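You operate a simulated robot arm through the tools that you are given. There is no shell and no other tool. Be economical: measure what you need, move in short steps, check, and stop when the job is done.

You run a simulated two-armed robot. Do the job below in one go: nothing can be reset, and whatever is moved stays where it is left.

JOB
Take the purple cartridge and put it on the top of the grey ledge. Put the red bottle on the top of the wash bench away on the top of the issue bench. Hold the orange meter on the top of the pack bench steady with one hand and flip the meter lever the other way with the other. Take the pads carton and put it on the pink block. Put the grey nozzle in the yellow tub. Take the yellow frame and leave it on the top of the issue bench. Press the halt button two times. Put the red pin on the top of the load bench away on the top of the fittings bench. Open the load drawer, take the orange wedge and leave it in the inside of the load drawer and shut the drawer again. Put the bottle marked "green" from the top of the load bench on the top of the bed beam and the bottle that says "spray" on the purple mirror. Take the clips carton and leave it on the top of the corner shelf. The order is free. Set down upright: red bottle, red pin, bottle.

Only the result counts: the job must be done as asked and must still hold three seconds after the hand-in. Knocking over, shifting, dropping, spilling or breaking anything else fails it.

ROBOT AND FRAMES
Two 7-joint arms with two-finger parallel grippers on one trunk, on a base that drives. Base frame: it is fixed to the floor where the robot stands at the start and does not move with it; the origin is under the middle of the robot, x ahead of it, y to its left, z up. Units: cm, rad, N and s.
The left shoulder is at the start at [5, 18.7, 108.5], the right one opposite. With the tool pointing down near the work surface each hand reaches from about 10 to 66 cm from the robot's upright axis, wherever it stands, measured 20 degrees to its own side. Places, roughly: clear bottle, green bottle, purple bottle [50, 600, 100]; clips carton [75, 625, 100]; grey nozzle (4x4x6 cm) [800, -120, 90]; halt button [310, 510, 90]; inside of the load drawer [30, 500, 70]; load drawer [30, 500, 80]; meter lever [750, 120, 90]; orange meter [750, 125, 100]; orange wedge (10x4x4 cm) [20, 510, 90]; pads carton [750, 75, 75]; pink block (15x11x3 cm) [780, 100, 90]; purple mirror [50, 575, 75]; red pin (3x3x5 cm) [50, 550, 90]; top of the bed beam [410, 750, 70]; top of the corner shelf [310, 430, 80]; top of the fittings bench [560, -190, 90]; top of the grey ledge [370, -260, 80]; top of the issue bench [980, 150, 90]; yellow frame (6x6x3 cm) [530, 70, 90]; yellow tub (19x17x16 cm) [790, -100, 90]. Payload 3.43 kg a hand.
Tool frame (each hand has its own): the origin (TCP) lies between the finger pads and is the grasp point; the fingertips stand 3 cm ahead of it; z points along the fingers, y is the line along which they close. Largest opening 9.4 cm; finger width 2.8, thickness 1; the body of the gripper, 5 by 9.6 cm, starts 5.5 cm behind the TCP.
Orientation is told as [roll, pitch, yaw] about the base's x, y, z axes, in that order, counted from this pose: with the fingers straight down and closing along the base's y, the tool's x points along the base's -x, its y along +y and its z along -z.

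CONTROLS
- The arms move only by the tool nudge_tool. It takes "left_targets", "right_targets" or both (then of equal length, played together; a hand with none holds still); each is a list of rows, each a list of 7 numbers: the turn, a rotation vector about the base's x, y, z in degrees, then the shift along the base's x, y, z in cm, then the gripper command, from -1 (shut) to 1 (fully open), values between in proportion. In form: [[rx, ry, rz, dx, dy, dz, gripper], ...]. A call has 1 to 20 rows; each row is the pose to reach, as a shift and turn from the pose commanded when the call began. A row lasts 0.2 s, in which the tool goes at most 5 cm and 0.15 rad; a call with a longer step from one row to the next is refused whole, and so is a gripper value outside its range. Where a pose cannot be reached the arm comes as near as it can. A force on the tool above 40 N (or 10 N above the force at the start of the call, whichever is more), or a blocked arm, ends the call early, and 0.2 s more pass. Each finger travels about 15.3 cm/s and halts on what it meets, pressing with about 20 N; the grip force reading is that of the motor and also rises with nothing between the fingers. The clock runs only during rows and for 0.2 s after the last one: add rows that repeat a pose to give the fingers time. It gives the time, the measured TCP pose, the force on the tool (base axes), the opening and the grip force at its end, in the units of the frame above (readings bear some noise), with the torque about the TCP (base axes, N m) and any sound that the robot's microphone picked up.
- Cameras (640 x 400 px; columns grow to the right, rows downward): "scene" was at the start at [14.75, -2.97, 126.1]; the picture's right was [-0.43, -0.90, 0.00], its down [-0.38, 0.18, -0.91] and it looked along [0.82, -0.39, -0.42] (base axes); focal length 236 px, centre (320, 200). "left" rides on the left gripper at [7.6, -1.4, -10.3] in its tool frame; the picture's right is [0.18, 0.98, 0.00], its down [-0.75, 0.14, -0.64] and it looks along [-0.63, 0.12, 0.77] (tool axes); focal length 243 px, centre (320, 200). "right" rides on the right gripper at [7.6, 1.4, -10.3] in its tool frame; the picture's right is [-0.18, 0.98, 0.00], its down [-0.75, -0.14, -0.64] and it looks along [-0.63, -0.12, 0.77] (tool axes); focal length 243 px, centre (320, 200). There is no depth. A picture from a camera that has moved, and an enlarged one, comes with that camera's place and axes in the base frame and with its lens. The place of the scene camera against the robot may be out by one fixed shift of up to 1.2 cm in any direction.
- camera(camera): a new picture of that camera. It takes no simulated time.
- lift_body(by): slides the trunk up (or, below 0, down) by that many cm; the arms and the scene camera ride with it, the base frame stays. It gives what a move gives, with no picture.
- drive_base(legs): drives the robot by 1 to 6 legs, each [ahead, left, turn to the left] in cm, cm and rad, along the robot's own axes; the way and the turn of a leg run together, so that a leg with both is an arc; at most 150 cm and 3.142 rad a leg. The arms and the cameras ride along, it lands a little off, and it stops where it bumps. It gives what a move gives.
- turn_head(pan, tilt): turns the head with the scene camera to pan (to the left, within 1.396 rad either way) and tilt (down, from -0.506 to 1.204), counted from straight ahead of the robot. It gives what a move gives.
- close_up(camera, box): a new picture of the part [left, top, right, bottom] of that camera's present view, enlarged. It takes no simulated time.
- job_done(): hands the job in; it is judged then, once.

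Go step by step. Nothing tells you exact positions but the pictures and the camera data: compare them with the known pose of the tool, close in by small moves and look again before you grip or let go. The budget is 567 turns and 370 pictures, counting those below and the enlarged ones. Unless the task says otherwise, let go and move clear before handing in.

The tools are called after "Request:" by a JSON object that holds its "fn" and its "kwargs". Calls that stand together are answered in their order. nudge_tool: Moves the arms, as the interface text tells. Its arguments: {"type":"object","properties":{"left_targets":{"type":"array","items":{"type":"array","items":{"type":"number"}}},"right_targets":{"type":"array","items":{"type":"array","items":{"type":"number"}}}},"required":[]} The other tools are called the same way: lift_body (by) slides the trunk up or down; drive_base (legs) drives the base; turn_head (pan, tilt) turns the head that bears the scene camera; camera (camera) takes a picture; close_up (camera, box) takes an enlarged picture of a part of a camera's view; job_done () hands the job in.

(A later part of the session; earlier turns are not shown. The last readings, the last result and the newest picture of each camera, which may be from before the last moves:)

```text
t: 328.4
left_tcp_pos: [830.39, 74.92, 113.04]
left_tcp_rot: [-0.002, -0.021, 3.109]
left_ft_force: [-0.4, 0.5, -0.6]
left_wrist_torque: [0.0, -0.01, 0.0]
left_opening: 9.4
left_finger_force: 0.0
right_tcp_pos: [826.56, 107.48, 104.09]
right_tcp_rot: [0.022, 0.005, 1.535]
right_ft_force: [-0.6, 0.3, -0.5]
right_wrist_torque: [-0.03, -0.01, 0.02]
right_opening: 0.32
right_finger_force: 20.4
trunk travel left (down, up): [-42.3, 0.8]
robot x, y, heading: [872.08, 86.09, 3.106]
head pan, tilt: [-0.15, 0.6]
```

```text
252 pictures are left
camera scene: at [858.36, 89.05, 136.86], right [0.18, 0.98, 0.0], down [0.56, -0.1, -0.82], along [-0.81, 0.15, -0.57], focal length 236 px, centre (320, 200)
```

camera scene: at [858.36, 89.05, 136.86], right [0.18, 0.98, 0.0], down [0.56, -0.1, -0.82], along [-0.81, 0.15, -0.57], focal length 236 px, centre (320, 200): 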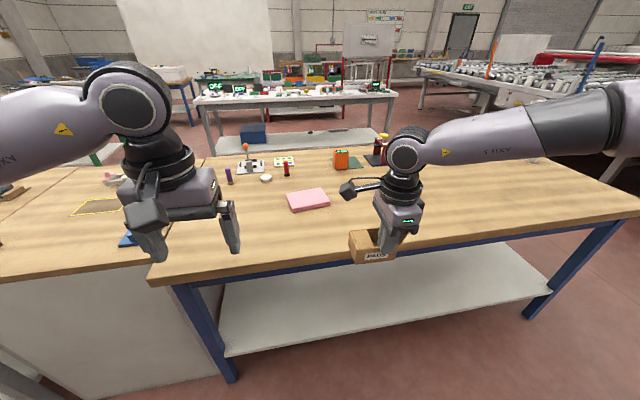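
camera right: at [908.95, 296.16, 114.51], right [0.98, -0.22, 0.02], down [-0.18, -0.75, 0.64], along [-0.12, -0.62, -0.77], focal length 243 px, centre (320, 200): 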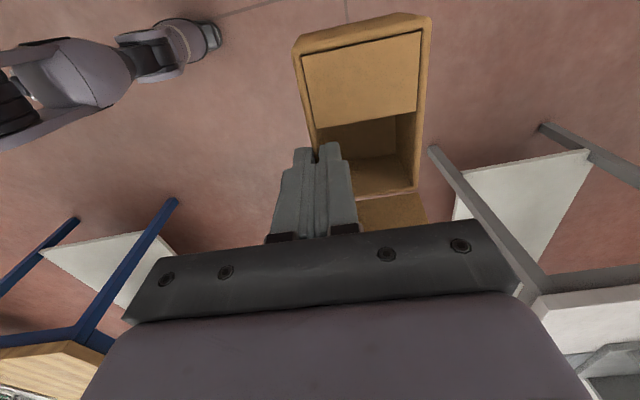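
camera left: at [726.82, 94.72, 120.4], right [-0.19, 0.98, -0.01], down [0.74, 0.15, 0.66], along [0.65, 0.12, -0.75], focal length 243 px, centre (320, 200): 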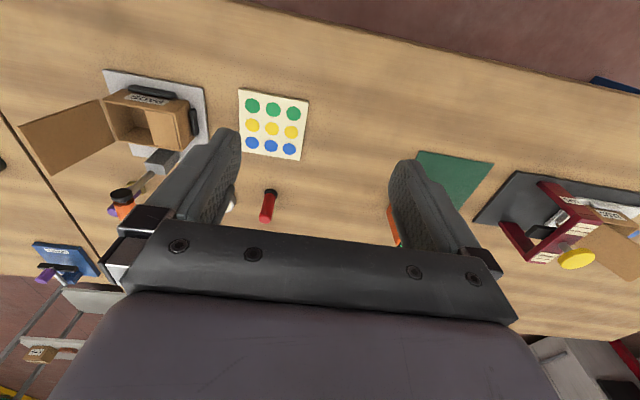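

The bench's east edge is at about 811, so I can get within reach. I'll drive closer and align in y.

Request:
{"fn": "drive_base", "kwargs": {"legs": [[27, 5, 0.035]]}}

Request:
{"fn": "camera", "kwargs": {"camera": "right"}}

Request:
{"fn": "camera", "kwargs": {"camera": "scene"}}

```text
t: 330.3
left_tcp_pos: [803.54, 68.8, 113.17]
left_tcp_rot: [0.0, -0.022, 3.143]
left_ft_force: [-0.9, 0.1, -0.3]
left_wrist_torque: [-0.01, 0.0, 0.01]
left_opening: 9.41
left_finger_force: 0.1
right_tcp_pos: [798.86, 101.32, 104.02]
right_tcp_rot: [0.02, 0.005, 1.569]
right_ft_force: [0.1, -0.7, -0.5]
right_wrist_torque: [-0.04, -0.04, -0.01]
right_opening: 0.32
right_finger_force: 19.7
trunk travel left (down, up): [-42.3, 0.8]
robot x, y, heading: [845.4, 81.36, 3.14]
head pan, tilt: [-0.15, 0.6]
```

```text
251 pictures are left
camera right: at [797.7, 93.7, 114.49], right [-0.98, 0.19, 0.02], down [0.16, 0.76, 0.64], along [0.1, 0.63, -0.77], focal length 243 px, centre (320, 200)
```

right: 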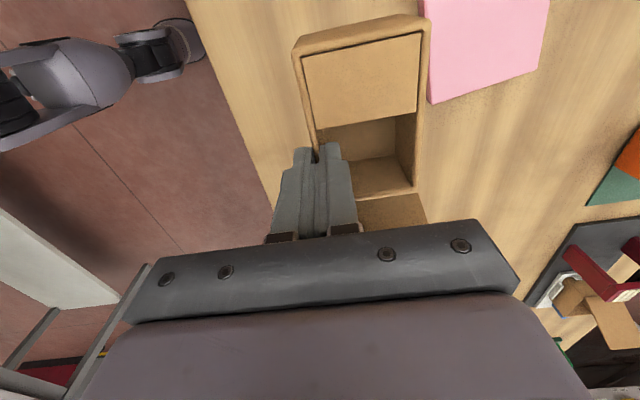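

```text
250 pictures are left
camera scene: at [831.2, 83.95, 136.86], right [0.15, 0.99, 0.0], down [0.56, -0.09, -0.82], along [-0.82, 0.12, -0.57], focal length 236 px, centre (320, 200)
```

scene: 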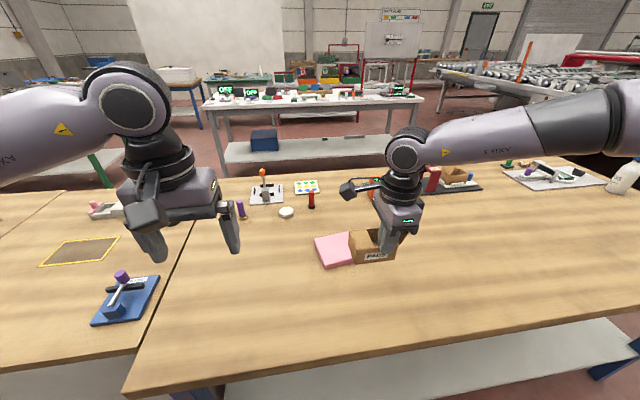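

The pink block spans x 776–787, y 90–105. I'm aiming for TCP [786,100], so I'll move the base ahead slightly, then extend and lower.

Request:
{"fn": "drive_base", "kwargs": {"legs": [[3, 0, 0]]}}

Request:
{"fn": "nudge_tool", "kwargs": {"right_targets": [[0, 0, 0, -2, -0.5, -1, -1], [0, 0, 0, -4, -1, -2, -1], [0, 0, 0, -6, -1.4, -3, -1], [0, 0, 0, -8, -1.4, -4, -1], [0, 0, 0, -10, -1.4, -6, -1]]}}

Request:
{"fn": "camera", "kwargs": {"camera": "right"}}

Request:
{"fn": "camera", "kwargs": {"camera": "scene"}}

```text
t: 331.1
left_tcp_pos: [800.64, 69.01, 113.03]
left_tcp_rot: [-0.002, -0.022, 3.14]
left_ft_force: [-0.2, -0.4, 0.0]
left_wrist_torque: [0.02, -0.07, 0.0]
left_opening: 9.4
left_finger_force: 0.0
right_tcp_pos: [795.71, 101.31, 104.13]
right_tcp_rot: [0.02, 0.008, 1.568]
right_ft_force: [0.0, -1.1, -0.4]
right_wrist_torque: [-0.02, -0.02, 0.01]
right_opening: 0.31
right_finger_force: 19.9
trunk travel left (down, up): [-42.3, 0.8]
robot x, y, heading: [842.16, 82.07, 3.141]
head pan, tilt: [-0.15, 0.6]
```

```text
t: 332.3
left_tcp_pos: [800.68, 68.91, 113.24]
left_tcp_rot: [-0.001, -0.023, 3.14]
left_ft_force: [-0.7, -0.1, 0.5]
left_wrist_torque: [0.0, 0.06, 0.01]
left_opening: 9.39
left_finger_force: 0.1
right_tcp_pos: [791.65, 104.67, 101.24]
right_tcp_rot: [0.022, 0.007, 1.567]
right_ft_force: [0.5, 0.4, 0.0]
right_wrist_torque: [0.04, -0.02, 0.02]
right_opening: 0.3
right_finger_force: 20.3
right hand out of reach, approached as far as the arm can: row 1, 2, 3, 4, 5
trunk travel left (down, up): [-42.3, 0.8]
robot x, y, heading: [842.11, 81.53, 3.138]
head pan, tilt: [-0.15, 0.6]
```

```text
249 pictures are left
camera right: at [790.55, 96.95, 111.67], right [-0.98, 0.19, 0.02], down [0.16, 0.76, 0.63], along [0.1, 0.63, -0.77], focal length 243 px, centre (320, 200)
```

right: 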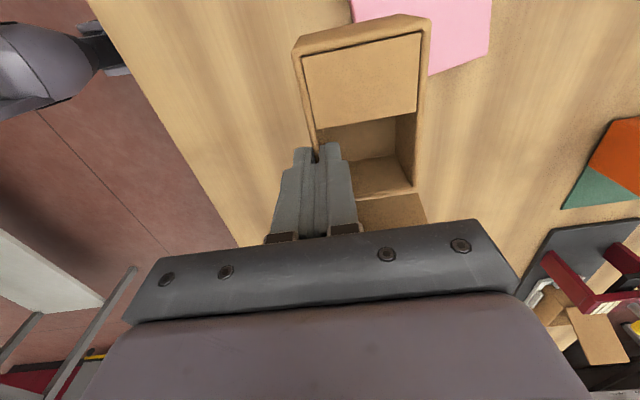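

```text
248 pictures are left
camera scene: at [828.23, 84.0, 136.86], right [0.15, 0.99, 0.0], down [0.56, -0.09, -0.82], along [-0.82, 0.12, -0.57], focal length 236 px, centre (320, 200)
```

scene: 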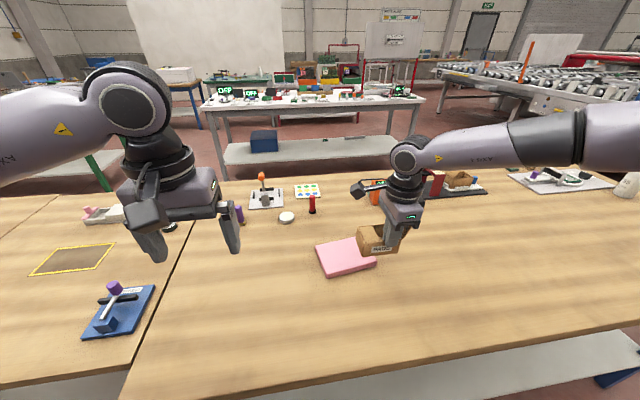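

The limit seems tied to the wrist yaw, so I'll turn the hand back about 35° and extend.

Request:
{"fn": "nudge_tool", "kwargs": {"right_targets": [[0, 0, 8, 0, 0, 0, -1], [0, 0, 16, 0, 0, 0, -1], [0, 0, 24, 0, 0, 0, -1], [0, 0, 32, 0, 0, 0, -1], [0, 0, 36, -1, -1, 0, -1], [0, 0, 36, -3, -2, -1, -1], [0, 0, 36, -5, -3, -2, -1], [0, 0, 36, -6, -4, -3, -1]]}}

Request:
{"fn": "camera", "kwargs": {"camera": "right"}}

Request:
{"fn": "camera", "kwargs": {"camera": "scene"}}

```text
t: 334.1
left_tcp_pos: [800.63, 68.93, 113.22]
left_tcp_rot: [-0.001, -0.021, 3.139]
left_ft_force: [-0.1, -0.3, 0.2]
left_wrist_torque: [-0.01, 0.03, -0.01]
left_opening: 9.41
left_finger_force: 0.1
right_tcp_pos: [791.47, 104.83, 101.09]
right_tcp_rot: [0.022, 0.004, 2.196]
right_ft_force: [0.1, -0.1, -0.1]
right_wrist_torque: [0.0, -0.04, 0.02]
right_opening: 0.29
right_finger_force: 20.3
right hand out of reach, approached as far as the arm can: row 5, 6, 7, 8
trunk travel left (down, up): [-42.3, 0.8]
robot x, y, heading: [841.9, 81.78, 3.139]
head pan, tilt: [-0.15, 0.6]
```

```text
247 pictures are left
camera right: at [795.13, 97.88, 111.48], right [-0.9, -0.43, 0.02], down [-0.32, 0.7, 0.63], along [-0.28, 0.57, -0.77], focal length 243 px, centre (320, 200)
```

right: 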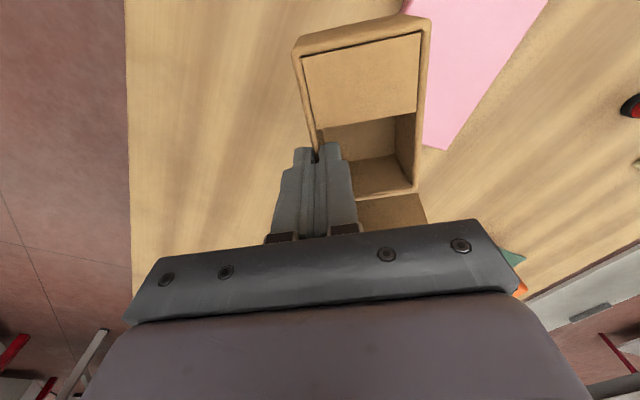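

```text
246 pictures are left
camera scene: at [828.25, 83.97, 136.87], right [0.15, 0.99, 0.0], down [0.56, -0.09, -0.83], along [-0.82, 0.12, -0.56], focal length 236 px, centre (320, 200)
```

scene: 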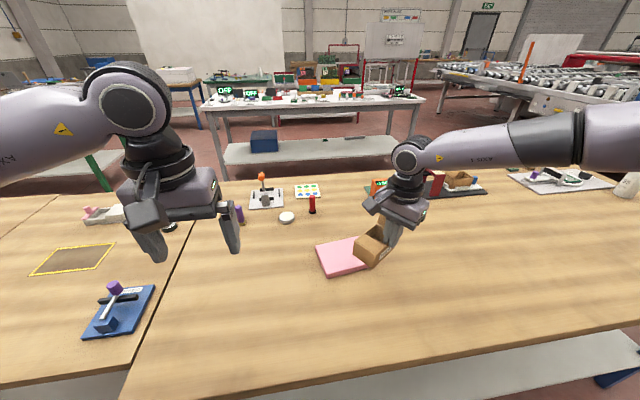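

The right arm's posture seems to be the limit. I'll swing the hand in towards the centre and then extend again, moving the left hand aside.

Request:
{"fn": "nudge_tool", "kwargs": {"left_targets": [[0, 0, 0, 0, -4, 0, 1], [0, 0, 0, 2, -8, 0, 1], [0, 0, 0, 4, -12, 0, 1], [0, 0, 0, 6, -16, 0, 1], [0, 0, 0, 6, -16, 0, 1], [0, 0, 0, 6, -16, 0, 1], [0, 0, 0, 6, -16, 0, 1]], "right_targets": [[0, 0, 0, 3, -1, 0, -1], [0, 0, 0, 6, -2, 0, -1], [0, 0, 0, 9, -4, 0, -1], [0, 0, 0, 10, -8, 0, -1], [0, 0, 0, 10, -12, 0, -1], [0, 0, 0, 10, -16, 0, -1], [0, 0, 0, 10, -18, 0, -1]]}}

Request:
{"fn": "nudge_tool", "kwargs": {"right_targets": [[0, 0, 0, -4, 0, -1, -1], [0, 0, 0, -8, 2, -2, -1], [0, 0, 0, -12, 4, -3, -1], [0, 0, 0, -15, 7, -3, -1]]}}

Request:
{"fn": "camera", "kwargs": {"camera": "scene"}}

```text
t: 335.7
left_tcp_pos: [806.77, 52.89, 113.26]
left_tcp_rot: [-0.001, -0.023, 3.14]
left_ft_force: [0.1, -0.7, 0.1]
left_wrist_torque: [0.01, -0.02, -0.01]
left_opening: 9.38
left_finger_force: 0.1
right_tcp_pos: [803.72, 95.24, 103.29]
right_tcp_rot: [0.021, 0.004, 2.194]
right_ft_force: [0.9, -0.4, -0.4]
right_wrist_torque: [-0.01, -0.06, -0.05]
right_opening: 0.28
right_finger_force: 20.0
right hand out of reach, approached as far as the arm can: row 5, 6, 7
trunk travel left (down, up): [-42.3, 0.8]
robot x, y, heading: [842.26, 81.92, 3.145]
head pan, tilt: [-0.15, 0.6]
```

```text
t: 336.7
left_tcp_pos: [806.78, 52.94, 113.21]
left_tcp_rot: [0.001, -0.023, 3.139]
left_ft_force: [0.3, 0.1, 0.3]
left_wrist_torque: [-0.01, 0.05, 0.0]
left_opening: 9.39
left_finger_force: 0.0
right_tcp_pos: [791.47, 104.5, 101.73]
right_tcp_rot: [0.022, 0.006, 2.197]
right_ft_force: [0.1, -0.1, -1.1]
right_wrist_torque: [0.03, -0.01, 0.03]
right_opening: 0.33
right_finger_force: 19.4
right hand out of reach, approached as far as the arm can: row 1, 2, 3, 4
trunk travel left (down, up): [-42.3, 0.8]
robot x, y, heading: [842.47, 82.03, 3.139]
head pan, tilt: [-0.15, 0.6]
```

```text
245 pictures are left
camera scene: at [828.24, 84.0, 136.86], right [0.15, 0.99, 0.0], down [0.56, -0.09, -0.82], along [-0.82, 0.12, -0.57], focal length 236 px, centre (320, 200)
```

scene: 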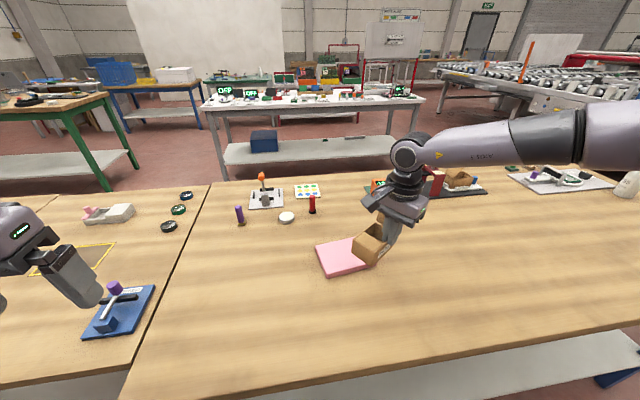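

The right arm can't reach far inward, so I'll shift the base to its left (−y) to put the target further to the right side.

Request:
{"fn": "drive_base", "kwargs": {"legs": [[0, 15, 0]]}}

Request:
{"fn": "nudge_tool", "kwargs": {"right_targets": [[0, 0, 0, -1, 4, -1, -1], [0, 0, 0, -2, 8, -2, -1], [0, 0, 0, -3, 12, -3, -1]]}}

Request:
{"fn": "camera", "kwargs": {"camera": "right"}}

Request:
{"fn": "camera", "kwargs": {"camera": "scene"}}

```text
t: 338.1
left_tcp_pos: [806.74, 38.02, 113.28]
left_tcp_rot: [-0.003, -0.022, 3.141]
left_ft_force: [-0.6, -0.1, 0.1]
left_wrist_torque: [0.0, 0.0, 0.03]
left_opening: 9.39
left_finger_force: 0.2
right_tcp_pos: [791.51, 89.49, 101.78]
right_tcp_rot: [0.022, 0.006, 2.196]
right_ft_force: [-0.5, 0.6, 0.1]
right_wrist_torque: [0.04, 0.03, -0.01]
right_opening: 0.28
right_finger_force: 19.5
trunk travel left (down, up): [-42.3, 0.8]
robot x, y, heading: [842.3, 66.61, 3.139]
head pan, tilt: [-0.15, 0.6]
```

```text
t: 338.9
left_tcp_pos: [806.73, 38.07, 113.38]
left_tcp_rot: [0.0, -0.021, 3.142]
left_ft_force: [-0.4, 0.2, 1.0]
left_wrist_torque: [0.01, -0.01, 0.01]
left_opening: 9.4
left_finger_force: 0.0
right_tcp_pos: [788.56, 101.59, 98.72]
right_tcp_rot: [0.022, 0.006, 2.196]
right_ft_force: [-0.4, 0.4, -0.5]
right_wrist_torque: [-0.03, -0.04, -0.05]
right_opening: 0.29
right_finger_force: 20.1
trunk travel left (down, up): [-42.3, 0.8]
robot x, y, heading: [842.1, 66.93, 3.142]
head pan, tilt: [-0.15, 0.6]
```

```text
244 pictures are left
camera right: at [792.12, 94.66, 109.15], right [-0.9, -0.43, 0.02], down [-0.32, 0.7, 0.63], along [-0.28, 0.57, -0.77], focal length 243 px, centre (320, 200)
```

right: 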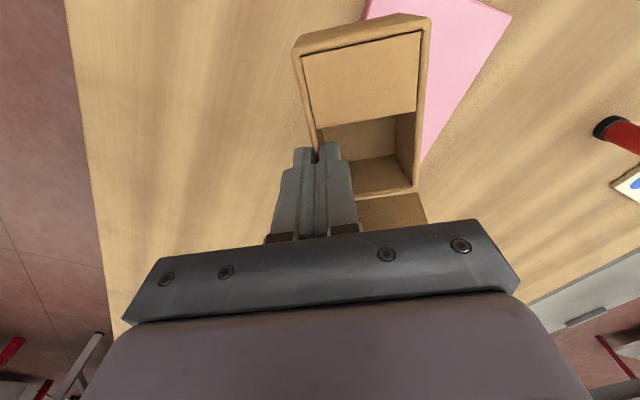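

```text
243 pictures are left
camera scene: at [828.2, 69.19, 136.86], right [0.15, 0.99, 0.0], down [0.56, -0.09, -0.82], along [-0.82, 0.12, -0.57], focal length 236 px, centre (320, 200)
```

scene: 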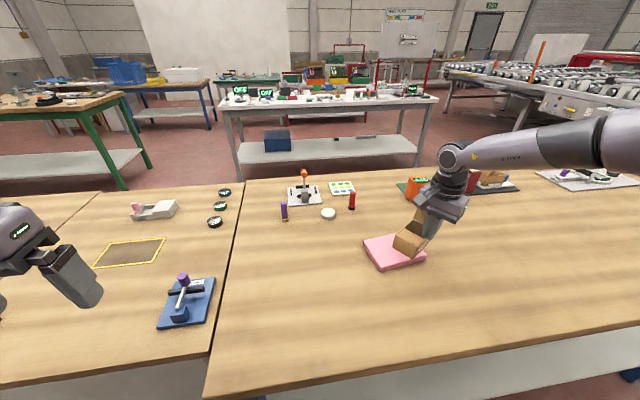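

That works. Next I'll move towards carton centre [783,97.5], partly turning back, and lower.

Request:
{"fn": "nudge_tool", "kwargs": {"right_targets": [[0, 0, -7, -1, -0.4, -1, -1], [0, 0, -14, -2, -0.8, -2, -1], [0, 0, -20, -3.2, -1.2, -3, -1], [0, 0, -20, -4, -1.2, -3, -1]]}}

Request:
{"fn": "camera", "kwargs": {"camera": "right"}}

Request:
{"fn": "close_up", "kwargs": {"camera": "scene", "box": [330, 180, 490, 290]}}

```text
t: 339.9
left_tcp_pos: [806.86, 38.12, 113.22]
left_tcp_rot: [-0.001, -0.023, 3.14]
left_ft_force: [-0.4, -0.6, 0.0]
left_wrist_torque: [0.02, 0.01, 0.0]
left_opening: 9.4
left_finger_force: 0.0
right_tcp_pos: [787.97, 100.96, 97.27]
right_tcp_rot: [0.022, 0.005, 1.847]
right_ft_force: [0.6, 0.2, 0.0]
right_wrist_torque: [0.01, -0.03, -0.01]
right_opening: 0.3
right_finger_force: 19.9
right hand out of reach, approached as far as the arm can: row 2, 3, 4
trunk travel left (down, up): [-42.3, 0.8]
robot x, y, heading: [842.53, 67.12, 3.141]
head pan, tilt: [-0.15, 0.6]
```

```text
242 pictures are left
camera right: at [788.87, 93.34, 107.75], right [-1.0, -0.09, 0.02], down [-0.06, 0.77, 0.63], along [-0.07, 0.63, -0.77], focal length 243 px, centre (320, 200)
```

right: 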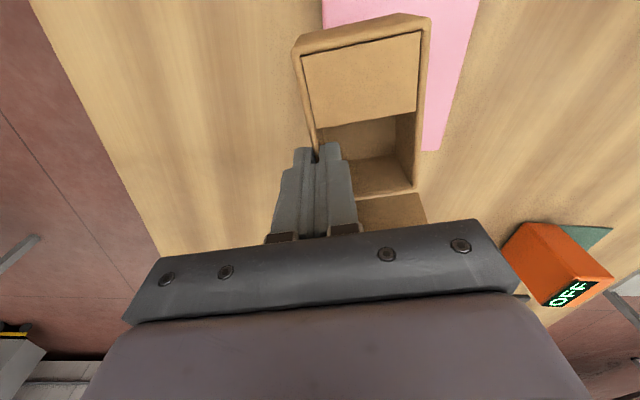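

```text
3.64 times, centred on (410, 235) of scene
camera zoom: at [828.23, 69.13, 136.87], right [0.15, 0.99, 0.0], down [0.56, -0.09, -0.83], along [-0.82, 0.12, -0.56], focal length 857 px, centre (-7, 73)
```

zoom: 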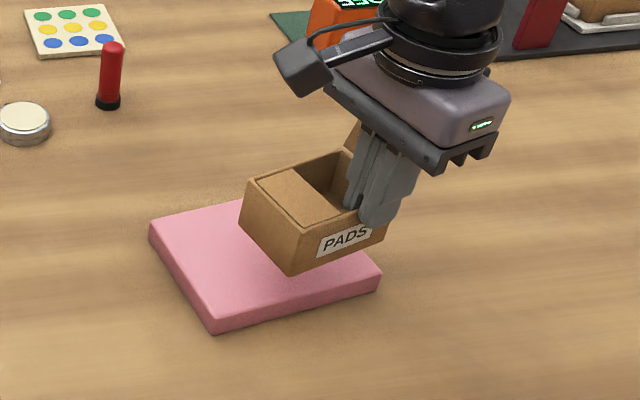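

I need 3 cm more reach, so I'll try nudging the base ahead.

Request:
{"fn": "drive_base", "kwargs": {"legs": [[4, 0, 0]]}}

Request:
{"fn": "camera", "kwargs": {"camera": "right"}}

```text
t: 340.9
left_tcp_pos: [803.81, 38.06, 113.27]
left_tcp_rot: [-0.002, -0.023, -3.141]
left_ft_force: [0.6, -0.2, -0.5]
left_wrist_torque: [0.03, 0.02, 0.02]
left_opening: 9.4
left_finger_force: 0.0
right_tcp_pos: [784.81, 101.1, 97.49]
right_tcp_rot: [0.025, 0.006, 1.848]
right_ft_force: [-0.3, 0.7, -1.4]
right_wrist_torque: [0.0, 0.01, 0.03]
right_opening: 0.3
right_finger_force: 20.3
trunk travel left (down, up): [-42.3, 0.8]
robot x, y, heading: [839.36, 66.7, 3.139]
head pan, tilt: [-0.15, 0.6]
stopped in leg 1: the robot was blocked; the commanded pose is now the measured one
```

```text
240 pictures are left
camera right: at [785.93, 93.33, 107.8], right [-1.0, -0.09, 0.02], down [-0.06, 0.77, 0.63], along [-0.08, 0.63, -0.77], focal length 243 px, centre (320, 200)
```

right: 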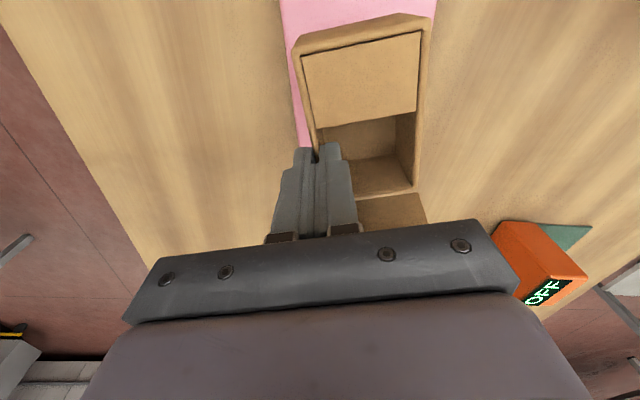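

The carton is now over the block, centre at about [782.7,98]. I'll lower with the trunk to contact.

Request:
{"fn": "lift_body", "kwargs": {"by": -3.2}}

Request:
{"fn": "close_up", "kwargs": {"camera": "scene", "box": [330, 180, 490, 290]}}

```text
t: 341.7
left_tcp_pos: [803.74, 37.96, 110.09]
left_tcp_rot: [-0.002, -0.022, -3.14]
left_ft_force: [0.0, -0.1, 0.5]
left_wrist_torque: [0.02, 0.0, 0.0]
left_opening: 9.38
left_finger_force: 0.1
right_tcp_pos: [784.75, 100.96, 94.16]
right_tcp_rot: [0.023, 0.005, 1.848]
right_ft_force: [-0.4, 0.5, -0.3]
right_wrist_torque: [0.01, -0.03, -0.02]
right_opening: 0.3
right_finger_force: 19.5
trunk travel left (down, up): [-39.1, 4.0]
robot x, y, heading: [839.11, 66.75, 3.139]
head pan, tilt: [-0.15, 0.6]
```

```text
3.64 times, centred on (410, 235) of scene
camera zoom: at [825.21, 69.13, 133.67], right [0.15, 0.99, 0.0], down [0.56, -0.08, -0.83], along [-0.82, 0.12, -0.56], focal length 857 px, centre (-7, 73)
```

zoom: 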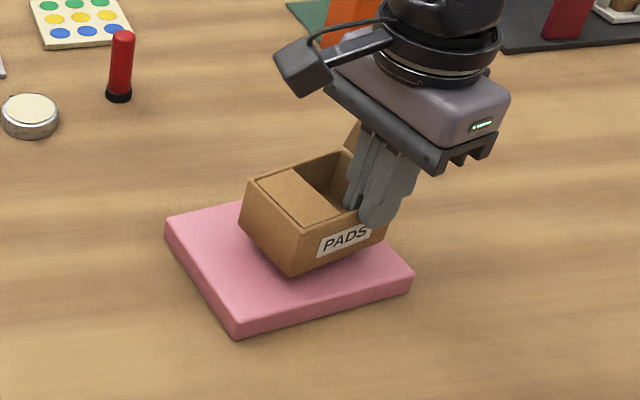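

Request:
{"fn": "lift_body", "kwargs": {"by": -0.6}}

Request:
{"fn": "lift_body", "kwargs": {"by": -0.5}}

```text
t: 342.2
left_tcp_pos: [803.78, 38.15, 109.33]
left_tcp_rot: [-0.002, -0.022, -3.142]
left_ft_force: [0.6, 0.6, -1.3]
left_wrist_torque: [0.02, -0.02, 0.04]
left_opening: 9.42
left_finger_force: 0.0
right_tcp_pos: [784.76, 101.09, 93.53]
right_tcp_rot: [0.023, 0.004, 1.846]
right_ft_force: [-0.5, -0.5, -0.5]
right_wrist_torque: [0.0, 0.0, 0.0]
right_opening: 0.32
right_finger_force: 20.2
trunk travel left (down, up): [-38.5, 4.6]
robot x, y, heading: [839.5, 66.62, 3.142]
head pan, tilt: [-0.15, 0.6]
```

```text
t: 342.8
left_tcp_pos: [803.67, 38.03, 108.86]
left_tcp_rot: [-0.002, -0.023, -3.141]
left_ft_force: [-0.2, 0.3, -0.2]
left_wrist_torque: [0.0, 0.03, 0.0]
left_opening: 9.42
left_finger_force: 0.1
right_tcp_pos: [784.89, 101.01, 92.96]
right_tcp_rot: [0.023, 0.006, 1.847]
right_ft_force: [0.3, 0.5, -1.0]
right_wrist_torque: [0.0, -0.01, 0.03]
right_opening: 0.29
right_finger_force: 19.7
trunk travel left (down, up): [-38.0, 5.1]
robot x, y, heading: [838.93, 67.02, 3.142]
head pan, tilt: [-0.15, 0.6]
```

Request:
{"fn": "lift_body", "kwargs": {"by": -0.5}}

Request:
{"fn": "lift_body", "kwargs": {"by": -0.4}}

Request:
{"fn": "close_up", "kwargs": {"camera": "scene", "box": [330, 180, 490, 290]}}

```text
t: 343.3
left_tcp_pos: [803.79, 38.04, 108.36]
left_tcp_rot: [-0.002, -0.024, -3.142]
left_ft_force: [-0.1, -0.4, -0.6]
left_wrist_torque: [-0.03, 0.01, 0.01]
left_opening: 9.4
left_finger_force: 0.0
right_tcp_pos: [784.74, 100.98, 92.58]
right_tcp_rot: [0.028, 0.003, 1.847]
right_ft_force: [2.0, 1.6, 8.6]
right_wrist_torque: [-0.07, -0.11, 0.01]
right_opening: 0.3
right_finger_force: 19.4
trunk travel left (down, up): [-37.5, 5.6]
robot x, y, heading: [839.42, 67.12, 3.145]
head pan, tilt: [-0.15, 0.6]
```

```text
t: 343.8
left_tcp_pos: [804.0, 37.94, 108.08]
left_tcp_rot: [-0.003, -0.025, -3.141]
left_ft_force: [0.5, -0.2, -0.4]
left_wrist_torque: [-0.02, 0.02, -0.01]
left_opening: 9.39
left_finger_force: 0.1
right_tcp_pos: [784.88, 101.02, 92.46]
right_tcp_rot: [0.029, 0.004, 1.846]
right_ft_force: [-1.2, 1.9, 19.5]
right_wrist_torque: [0.09, 0.01, -0.02]
right_opening: 0.32
right_finger_force: 20.2
trunk travel left (down, up): [-37.1, 6.0]
robot x, y, heading: [838.96, 67.02, 3.14]
head pan, tilt: [-0.15, 0.6]
```

```text
3.64 times, centred on (410, 235) of scene
camera zoom: at [825.36, 69.04, 131.71], right [0.15, 0.99, 0.0], down [0.56, -0.08, -0.83], along [-0.82, 0.12, -0.56], focal length 857 px, centre (-7, 73)
```

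zoom: 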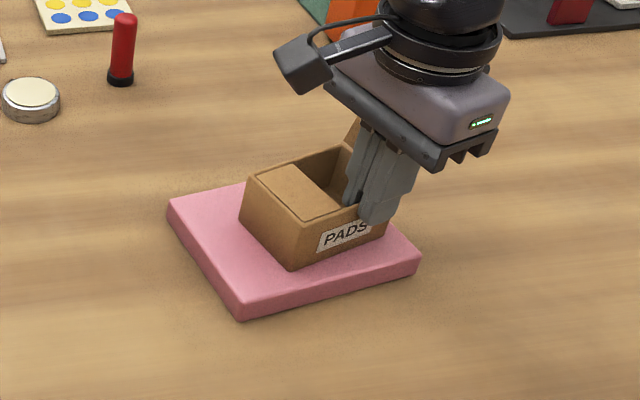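

It's resting on the block. I'll relieve the pressure, open a little, and rise straight up.

Request:
{"fn": "lift_body", "kwargs": {"by": 0.4}}

Request:
{"fn": "nudge_tool", "kwargs": {"right_targets": [[0, 0, 0, 0, 0, 0, -0.6], [0, 0, 0, 0, 0, 0, -0.4], [0, 0, 0, 0, 0, 0, -0.4]]}}

Request:
{"fn": "lift_body", "kwargs": {"by": 5.5}}

Request:
{"fn": "camera", "kwargs": {"camera": "scene"}}

```text
t: 344.4
left_tcp_pos: [803.76, 38.05, 108.44]
left_tcp_rot: [-0.003, -0.024, -3.142]
left_ft_force: [-0.3, -0.8, -1.4]
left_wrist_torque: [-0.03, 0.02, -0.02]
left_opening: 9.4
left_finger_force: 0.1
right_tcp_pos: [785.0, 100.91, 92.26]
right_tcp_rot: [0.023, 0.004, 1.849]
right_ft_force: [-2.0, 0.5, 6.3]
right_wrist_torque: [0.21, 0.17, 0.05]
right_opening: 0.32
right_finger_force: 20.2
trunk travel left (down, up): [-37.5, 5.6]
robot x, y, heading: [838.78, 66.47, 3.142]
head pan, tilt: [-0.15, 0.6]
```

```text
t: 345.2
left_tcp_pos: [803.83, 37.92, 108.33]
left_tcp_rot: [-0.003, -0.022, -3.142]
left_ft_force: [0.4, 0.6, 0.4]
left_wrist_torque: [0.0, 0.03, -0.01]
left_opening: 9.41
left_finger_force: 0.1
right_tcp_pos: [784.74, 100.98, 92.5]
right_tcp_rot: [0.023, 0.004, 1.847]
right_ft_force: [0.3, -0.1, 0.7]
right_wrist_torque: [0.02, 0.03, 0.02]
right_opening: 2.81
right_finger_force: 0.1
trunk travel left (down, up): [-37.5, 5.6]
robot x, y, heading: [839.53, 66.52, 3.145]
head pan, tilt: [-0.15, 0.6]
```

```text
t: 346.1
left_tcp_pos: [803.66, 38.08, 113.99]
left_tcp_rot: [-0.002, -0.02, -3.14]
left_ft_force: [0.7, 0.4, 0.9]
left_wrist_torque: [0.01, -0.03, -0.01]
left_opening: 9.37
left_finger_force: 0.1
right_tcp_pos: [784.78, 101.05, 98.0]
right_tcp_rot: [0.022, 0.007, 1.847]
right_ft_force: [-0.9, -0.4, 0.0]
right_wrist_torque: [0.02, 0.02, 0.01]
right_opening: 2.83
right_finger_force: 0.2
trunk travel left (down, up): [-43.0, 0.1]
robot x, y, heading: [839.48, 67.0, 3.139]
head pan, tilt: [-0.15, 0.6]
```

```text
237 pictures are left
camera scene: at [825.16, 69.13, 137.56], right [0.15, 0.99, 0.0], down [0.56, -0.08, -0.82], along [-0.82, 0.12, -0.57], focal length 236 px, centre (320, 200)
```

scene: 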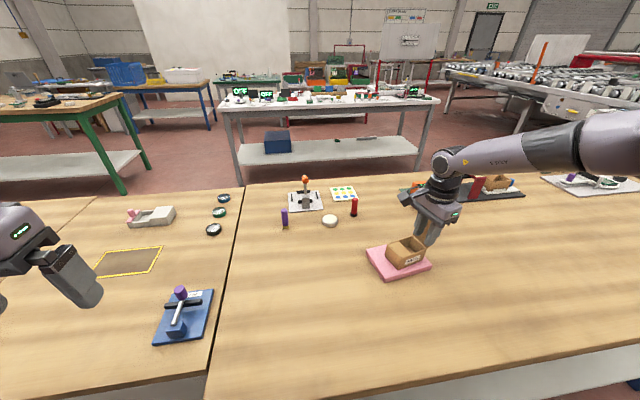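

The carton sits on the pink block. I'll raise the hand clear, retreat and straighten its yaw.

Request:
{"fn": "nudge_tool", "kwargs": {"right_targets": [[0, 0, 0, 0, 0, 4, 1], [0, 0, 0, 1, 0, 8, 1], [0, 0, 8, 5, 0, 9, 1], [0, 0, 16, 9, 0, 9, 1], [0, 0, 24, 12, 0, 9, 1], [0, 0, 32, 12, 0, 9, 1], [0, 0, 40, 12, 0, 9, 1], [0, 0, 48, 12, 0, 9, 1], [0, 0, 56, 12, -2, 9, 1], [0, 0, 64, 12, -5, 9, 1], [0, 0, 72, 12, -8, 9, 1], [0, 0, 74, 12, -12, 9, 1]]}}

Request:
{"fn": "camera", "kwargs": {"camera": "scene"}}

```text
t: 348.7
left_tcp_pos: [803.77, 38.01, 113.83]
left_tcp_rot: [-0.004, -0.022, -3.143]
left_ft_force: [-0.1, 0.1, -0.2]
left_wrist_torque: [0.01, 0.01, 0.01]
left_opening: 9.41
left_finger_force: 0.0
right_tcp_pos: [796.82, 88.84, 107.07]
right_tcp_rot: [0.024, 0.007, 3.139]
right_ft_force: [0.8, 0.0, -0.3]
right_wrist_torque: [0.03, 0.03, 0.0]
right_opening: 9.4
right_finger_force: 0.0
trunk travel left (down, up): [-43.0, 0.1]
robot x, y, heading: [839.3, 66.77, 3.147]
head pan, tilt: [-0.15, 0.6]
```

```text
236 pictures are left
camera scene: at [825.16, 69.03, 137.56], right [0.15, 0.99, 0.0], down [0.56, -0.08, -0.83], along [-0.82, 0.12, -0.57], focal length 236 px, centre (320, 200)
```

scene: 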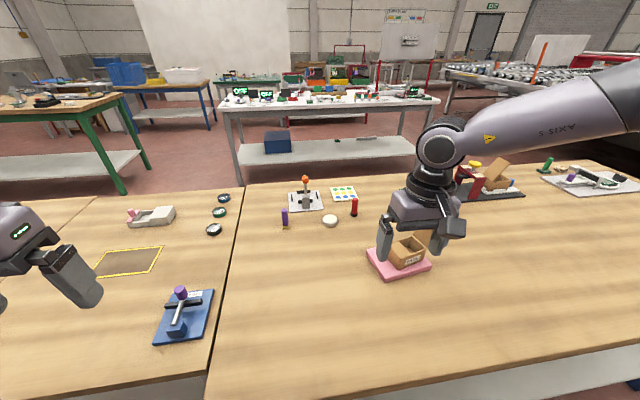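

I'll go back round the north end to the west side of the pack bench for the meter.

Request:
{"fn": "drive_base", "kwargs": {"legs": [[-30, 0, 0], [0, -120, 0], [0, -122, 0], [108, 0, 0], [108, 0, 0], [0, 0, 1.571]]}}

Request:
{"fn": "drive_base", "kwargs": {"legs": [[100, 0, 0], [92, 0, 0], [0, 0, 1.571]]}}

Request:
{"fn": "turn_head", "kwargs": {"pan": 0, "tilt": 0.6}}

Request:
{"fn": "camera", "kwargs": {"camera": "scene"}}

```text
t: 376.4
left_tcp_pos: [679.45, 279.4, 113.89]
left_tcp_rot: [-0.003, -0.023, -1.625]
left_ft_force: [0.8, -0.6, -0.5]
left_wrist_torque: [0.0, 0.0, 0.03]
left_opening: 9.39
left_finger_force: 0.0
right_tcp_pos: [628.07, 275.27, 107.12]
right_tcp_rot: [0.023, 0.005, -1.627]
right_ft_force: [-0.2, -0.2, -0.8]
right_wrist_torque: [-0.02, 0.01, 0.03]
right_opening: 9.39
right_finger_force: 0.0
trunk travel left (down, up): [-43.0, 0.1]
robot x, y, heading: [652.81, 316.32, -1.623]
head pan, tilt: [-0.15, 0.6]
```

```text
t: 389.8
left_tcp_pos: [678.58, 152.31, 113.91]
left_tcp_rot: [-0.001, -0.022, -0.073]
left_ft_force: [0.5, 0.0, 0.4]
left_wrist_torque: [-0.01, -0.01, 0.0]
left_opening: 9.38
left_finger_force: 0.0
right_tcp_pos: [681.88, 100.93, 107.03]
right_tcp_rot: [0.024, 0.007, -0.075]
right_ft_force: [0.4, -0.7, -1.1]
right_wrist_torque: [0.0, 0.01, -0.03]
right_opening: 9.38
right_finger_force: 0.1
trunk travel left (down, up): [-43.0, 0.1]
robot x, y, heading: [641.21, 126.54, -0.073]
head pan, tilt: [-0.15, 0.6]
```

```text
t: 390.5
left_tcp_pos: [678.63, 152.31, 113.92]
left_tcp_rot: [-0.001, -0.023, -0.072]
left_ft_force: [0.3, -0.7, 0.7]
left_wrist_torque: [-0.03, -0.02, 0.02]
left_opening: 9.4
left_finger_force: 0.2
right_tcp_pos: [681.82, 101.02, 107.01]
right_tcp_rot: [0.024, 0.005, -0.075]
right_ft_force: [0.2, -0.5, 0.6]
right_wrist_torque: [0.03, 0.0, -0.02]
right_opening: 9.41
right_finger_force: 0.1
trunk travel left (down, up): [-43.0, 0.1]
robot x, y, heading: [640.71, 126.45, -0.073]
head pan, tilt: [0.0, 0.6]
```

```text
235 pictures are left
camera scene: at [656.4, 126.08, 137.57], right [-0.08, -1.0, 0.0], down [-0.56, 0.04, -0.83], along [0.82, -0.06, -0.56], focal length 236 px, centre (320, 200)
```

scene: 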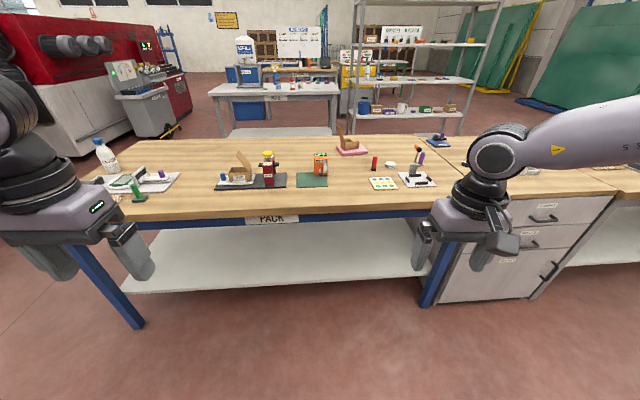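

Request:
{"fn": "drive_base", "kwargs": {"legs": [[53, -4, 0.073]]}}

Request:
{"fn": "camera", "kwargs": {"camera": "scene"}}

Request:
{"fn": "close_up", "kwargs": {"camera": "scene", "box": [220, 150, 420, 280]}}

```text
t: 393.6
left_tcp_pos: [729.81, 148.43, 113.89]
left_tcp_rot: [-0.001, -0.022, -0.01]
left_ft_force: [1.0, -0.4, -0.8]
left_wrist_torque: [-0.01, -0.01, 0.01]
left_opening: 9.41
left_finger_force: 0.1
right_tcp_pos: [736.38, 97.33, 106.9]
right_tcp_rot: [0.022, 0.005, -0.012]
right_ft_force: [0.5, 0.5, 0.2]
right_wrist_torque: [0.0, 0.01, 0.02]
right_opening: 9.41
right_finger_force: 0.0
trunk travel left (down, up): [-43.0, 0.1]
robot x, y, heading: [694.18, 120.25, -0.012]
head pan, tilt: [0.0, 0.6]
```

```text
234 pictures are left
camera scene: at [709.4, 120.84, 137.56], right [-0.01, -1.0, 0.0], down [-0.57, 0.01, -0.82], along [0.82, -0.01, -0.57], focal length 236 px, centre (320, 200)
```

scene: 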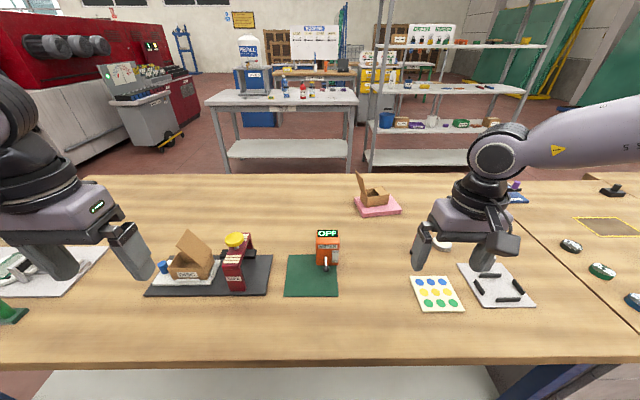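

```text
3.08 times, centred on (320, 215) of scene
camera zoom: at [709.4, 120.84, 137.56], right [-0.01, -1.0, 0.0], down [-0.57, 0.01, -0.82], along [0.82, -0.01, -0.57], focal length 725 px, centre (320, 154)
```

zoom: 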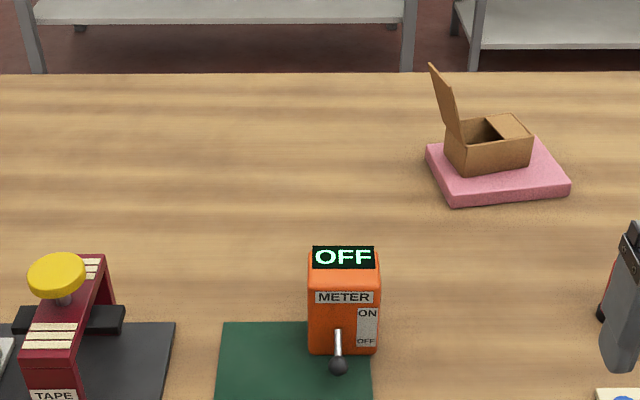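

I see the meter with its lever at the foot of the west face (OFF, down). The left hand will hold the body from above while the right lifts the lever. I'll test how far inward the right hand can come.

Request:
{"fn": "nudge_tool", "kwargs": {"right_targets": [[0, 0, 0, 0, 4, 1, 1], [0, 0, 0, 0, 8, 2, 1], [0, 0, 0, 0, 12, 3, 1], [0, 0, 0, 0, 16, 3, 1], [0, 0, 0, 0, 19, 3, 1]]}}

Request:
{"fn": "camera", "kwargs": {"camera": "right"}}

```text
t: 394.8
left_tcp_pos: [729.8, 148.5, 113.86]
left_tcp_rot: [-0.003, -0.023, -0.009]
left_ft_force: [0.2, 0.2, -0.3]
left_wrist_torque: [0.01, -0.02, 0.0]
left_opening: 9.4
left_finger_force: 0.1
right_tcp_pos: [732.59, 107.31, 111.05]
right_tcp_rot: [0.026, 0.003, -0.014]
right_ft_force: [-0.2, 0.0, -0.9]
right_wrist_torque: [0.0, 0.0, 0.0]
right_opening: 9.43
right_finger_force: 0.0
right hand out of reach, approached as far as the arm can: row 3, 4, 5
trunk travel left (down, up): [-43.0, 0.1]
robot x, y, heading: [694.26, 120.03, -0.01]
head pan, tilt: [0.0, 0.6]
```

```text
232 pictures are left
camera right: at [725.1, 108.58, 121.4], right [0.2, 0.98, 0.02], down [0.75, -0.17, 0.64], along [0.63, -0.11, -0.77], focal length 243 px, centre (320, 200)
```

right: 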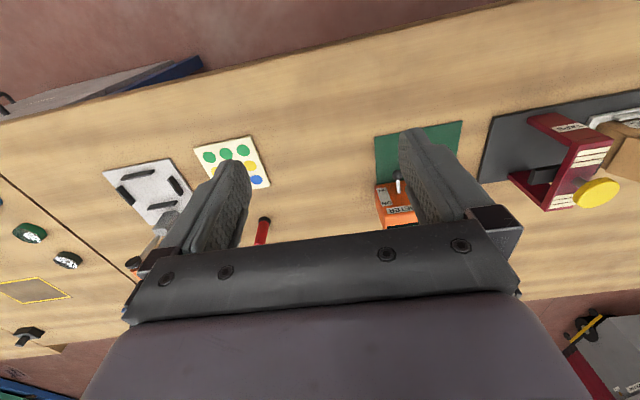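

I'll test the left arm's inward range too, moving the right hand out of the way.

Request:
{"fn": "nudge_tool", "kwargs": {"right_targets": [[0, 0, 0, 0, -4, 0, 1], [0, 0, 0, 0, -8, 0, 1], [0, 0, 0, 0, -12, 0, 1], [0, 0, 0, 0, -16, 0, 1], [0, 0, 0, 0, -20, 0, 1], [0, 0, 0, 0, -24, 0, 1], [0, 0, 0, 0, -24, 0, 1], [0, 0, 0, 0, -24, 0, 1], [0, 0, 0, 0, -24, 0, 1], [0, 0, 0, 0, -24, 0, 1], [0, 0, 0, 0, -24, 0, 1]], "left_targets": [[0, 0, 0, 3, -3, 0, 1], [0, 0, 0, 6, -6, 0, 1], [0, 0, 0, 9, -9, 0, 1], [0, 0, 0, 10, -13, 0, 1], [0, 0, 0, 10, -17, 0, 1], [0, 0, 0, 10, -21, 0, 1], [0, 0, 0, 10, -25, 0, 1], [0, 0, 0, 10, -29, 0, 1], [0, 0, 0, 10, -33, 0, 1], [0, 0, 0, 10, -37, 0, 1], [0, 0, 0, 10, -41, 0, 1]]}}

Request:
{"fn": "camera", "kwargs": {"camera": "scene"}}

```text
t: 397.2
left_tcp_pos: [740.68, 108.2, 114.06]
left_tcp_rot: [-0.004, -0.022, 0.013]
left_ft_force: [0.7, -0.6, 0.8]
left_wrist_torque: [0.01, 0.03, -0.02]
left_opening: 9.39
left_finger_force: 0.0
right_tcp_pos: [732.82, 83.07, 110.89]
right_tcp_rot: [0.025, 0.006, -0.013]
right_ft_force: [0.9, 0.1, 0.7]
right_wrist_torque: [0.0, 0.03, 0.01]
right_opening: 9.36
right_finger_force: 0.0
trunk travel left (down, up): [-43.0, 0.1]
robot x, y, heading: [694.3, 119.96, -0.013]
head pan, tilt: [0.0, 0.6]
```

```text
231 pictures are left
camera scene: at [709.35, 120.77, 137.56], right [-0.01, -1.0, 0.0], down [-0.56, 0.01, -0.83], along [0.83, -0.01, -0.56], focal length 236 px, centre (320, 200)
```

scene: 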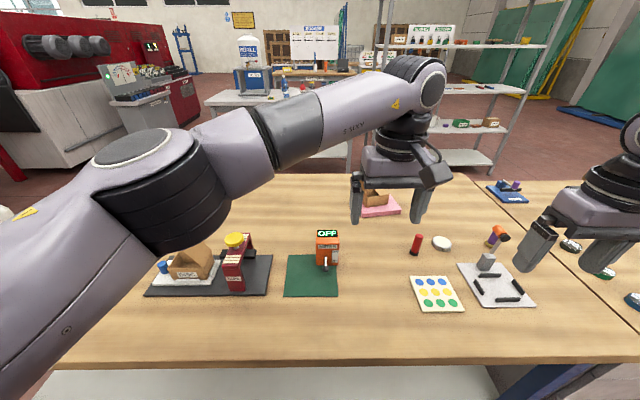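

The left arm has good inward range; the right seems stuck in a poor posture. I'll move the left away and try re-posturing the right by drawing it in close and coming forward again.

Request:
{"fn": "nudge_tool", "kwargs": {"left_targets": [[0, 0, 0, 0, 4, 0, 1], [0, 0, 0, 0, 8, 0, 1], [0, 0, 0, 0, 12, 0, 1], [0, 0, 0, 0, 16, 0, 1], [0, 0, 0, 0, 20, 0, 1], [0, 0, 0, 0, 24, 0, 1], [0, 0, 0, 0, 28, 0, 1], [0, 0, 0, 0, 32, 0, 1], [0, 0, 0, 0, 36, 0, 1], [0, 0, 0, 0, 40, 0, 1], [0, 0, 0, 0, 40, 0, 1], [0, 0, 0, 0, 40, 0, 1], [0, 0, 0, 0, 40, 0, 1]], "right_targets": [[0, 0, 0, -4, 0, 0, 1], [0, 0, 0, -8, 0, 0, 1], [0, 0, 0, -12, 0, 0, 1], [0, 0, 0, -16, 0, 0, 1], [0, 0, 0, -16, 4, 0, 1], [0, 0, 0, -16, 8, 0, 1], [0, 0, 0, -16, 12, 0, 1], [0, 0, 0, -16, 16, 0, 1], [0, 0, 0, -16, 20, 0, 1], [0, 0, 0, -16, 24, 0, 1], [0, 0, 0, -16, 28, 0, 1], [0, 0, 0, -16, 32, 0, 1], [0, 0, 0, -16, 34, 0, 1]]}}

```text
t: 399.1
left_tcp_pos: [739.67, 141.68, 113.85]
left_tcp_rot: [-0.002, -0.022, -0.008]
left_ft_force: [0.2, 0.2, -0.3]
left_wrist_torque: [0.01, -0.02, 0.03]
left_opening: 9.39
left_finger_force: 0.1
right_tcp_pos: [718.49, 101.44, 111.31]
right_tcp_rot: [0.019, -0.003, 0.0]
right_ft_force: [4.6, 1.8, 0.6]
right_wrist_torque: [-0.09, 0.48, -0.17]
right_opening: 9.41
right_finger_force: 0.1
right hand out of reach, approached as far as the arm can: row 5, 6, 7, 8, 9
trunk travel left (down, up): [-43.0, 0.1]
robot x, y, heading: [694.29, 119.74, -0.011]
head pan, tilt: [0.0, 0.6]
stopped in row 9 (right hand): the force on the tool passed its limit (the readings are from after the stop); the commanded pose is now the measured one
```

It bumped near the body, so I'll bring the right hand back out, lower it, and test inward reach at low height with the fingers closed.

Request:
{"fn": "nudge_tool", "kwargs": {"right_targets": [[0, 0, 0, 3, -3, 0, -1], [0, 0, 0, 7, -4, 0, -1], [0, 0, 0, 11, -4, -2, -1], [0, 0, 0, 14, -4, -5, -1], [0, 0, 0, 16, -3, -9, -1], [0, 0, 0, 18, -1, -12, -1], [0, 0, 0, 19, 2, -14, -1], [0, 0, 0, 20, 5, -14, -1], [0, 0, 0, 21, 8, -14, -1]]}}

Request:
{"fn": "camera", "kwargs": {"camera": "scene"}}

```text
t: 401.1
left_tcp_pos: [739.56, 141.74, 113.82]
left_tcp_rot: [-0.002, -0.022, -0.009]
left_ft_force: [-0.1, -0.3, 0.1]
left_wrist_torque: [-0.04, 0.01, 0.03]
left_opening: 9.41
left_finger_force: 0.1
right_tcp_pos: [736.23, 102.7, 99.9]
right_tcp_rot: [0.017, -0.005, 0.002]
right_ft_force: [0.3, 0.0, 0.6]
right_wrist_torque: [0.0, 0.01, 0.01]
right_opening: 0.0
right_finger_force: 19.8
right hand out of reach, approached as far as the arm can: row 7, 8, 9
trunk travel left (down, up): [-43.0, 0.1]
robot x, y, heading: [693.69, 120.18, -0.01]
head pan, tilt: [0.0, 0.6]
```

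```text
230 pictures are left
camera scene: at [709.34, 120.85, 137.57], right [-0.01, -1.0, 0.0], down [-0.56, 0.01, -0.83], along [0.83, -0.01, -0.56], focal length 236 px, centre (320, 200)
```

scene: 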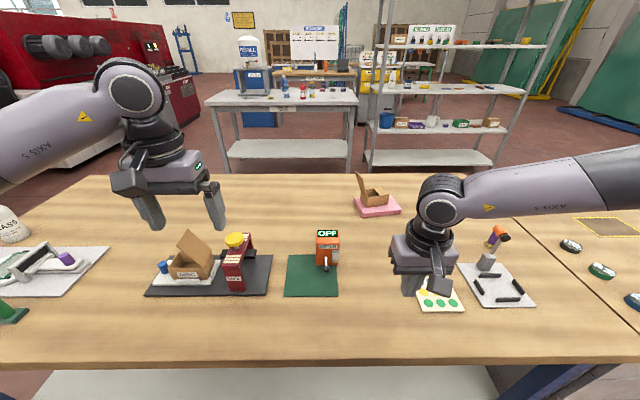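

I'll try another way: raise the right hand high, go inward there, then see if it can come down.

Request:
{"fn": "nudge_tool", "kwargs": {"right_targets": [[0, 0, 0, -2, -2, 4, -1], [0, 0, 0, -3, -4, 8, -1], [0, 0, 0, -4, -4, 12, -1], [0, 0, 0, -5, -4, 16, -1], [0, 0, 0, -6, -4, 20, -1], [0, 0, 0, -6, -4, 24, -1], [0, 0, 0, -6, -4, 28, -1], [0, 0, 0, -6, -4, 32, -1], [0, 0, 0, -6, 0, 32, -1], [0, 0, 0, -6, 4, 32, -1], [0, 0, 0, -6, 8, 32, -1], [0, 0, 0, -6, 12, 32, -1], [0, 0, 0, -6, 16, 32, -1]]}}

Request:
{"fn": "camera", "kwargs": {"camera": "scene"}}

```text
t: 403.9
left_tcp_pos: [739.59, 141.53, 113.72]
left_tcp_rot: [-0.001, -0.021, -0.009]
left_ft_force: [0.3, 0.3, 0.0]
left_wrist_torque: [0.01, -0.01, 0.0]
left_opening: 9.39
left_finger_force: 0.0
right_tcp_pos: [727.32, 105.35, 129.36]
right_tcp_rot: [0.017, -0.003, 0.003]
right_ft_force: [0.2, 0.6, -0.1]
right_wrist_torque: [0.0, 0.03, 0.03]
right_opening: 0.01
right_finger_force: 19.6
right hand out of reach, approached as far as the arm can: row 10, 11, 12, 13
trunk travel left (down, up): [-43.0, 0.1]
robot x, y, heading: [694.11, 119.93, -0.01]
head pan, tilt: [0.0, 0.6]
```

```text
229 pictures are left
camera scene: at [709.39, 120.83, 137.56], right [-0.01, -1.0, 0.0], down [-0.57, 0.01, -0.82], along [0.82, -0.01, -0.57], focal length 236 px, centre (320, 200)
```

scene: 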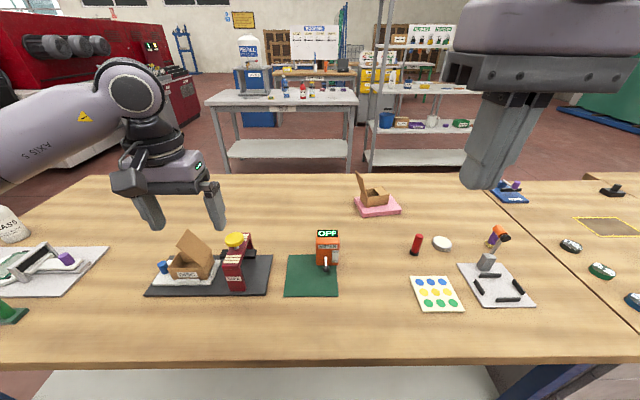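

The right arm's inner limit persists. Before settling on a method I'd like a precise view of the lever, so I'll bring the left wrist camera in front of the meter.

Request:
{"fn": "nudge_tool", "kwargs": {"left_targets": [[0, 0, 0, -3, -3, -1, 1], [0, 0, 0, -6, -6, -2, 1], [0, 0, 0, -8, -10, -3, 1], [0, 0, 0, -10, -14, -5, 1], [0, 0, 0, -10, -18, -8, 1], [0, 0, 0, -10, -22, -10, 1], [0, 0, 0, -10, -24, -12, 1]], "right_targets": [[0, 0, 0, 0, -4, -2, 1], [0, 0, 0, 0, -8, -4, 1], [0, 0, 0, 0, -12, -8, 1], [0, 0, 0, 0, -15, -11, 1], [0, 0, 0, 0, -15, -14, 1], [0, 0, 0, 0, -15, -17, 1], [0, 0, 0, 0, -15, -18, 1]]}}

Request:
{"fn": "camera", "kwargs": {"camera": "left"}}

Request:
{"fn": "close_up", "kwargs": {"camera": "left", "box": [200, 60, 440, 240]}}

```text
refused: row 3 steps farther than a row can; nothing moved
```

```text
228 pictures are left
camera left: at [731.78, 140.36, 123.99], right [-0.18, 0.98, -0.01], down [0.74, 0.14, 0.66], along [0.65, 0.11, -0.75], focal length 243 px, centre (320, 200)
```

left: 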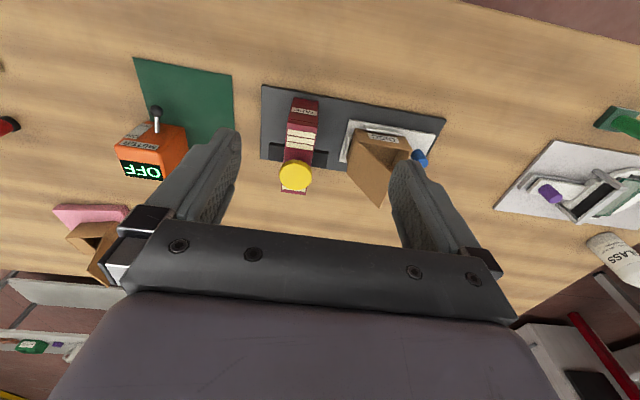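

```text
2.22 times, centred on (320, 150) of left
camera zoom: at [731.78, 140.36, 123.99], right [-0.18, 0.98, -0.01], down [0.74, 0.14, 0.66], along [0.65, 0.11, -0.75], focal length 539 px, centre (320, 311)
```

zoom: 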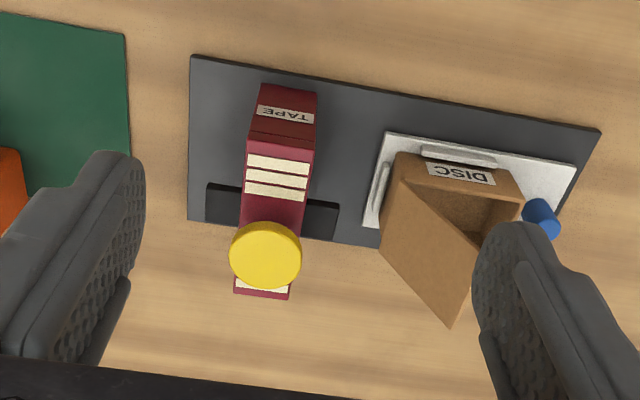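

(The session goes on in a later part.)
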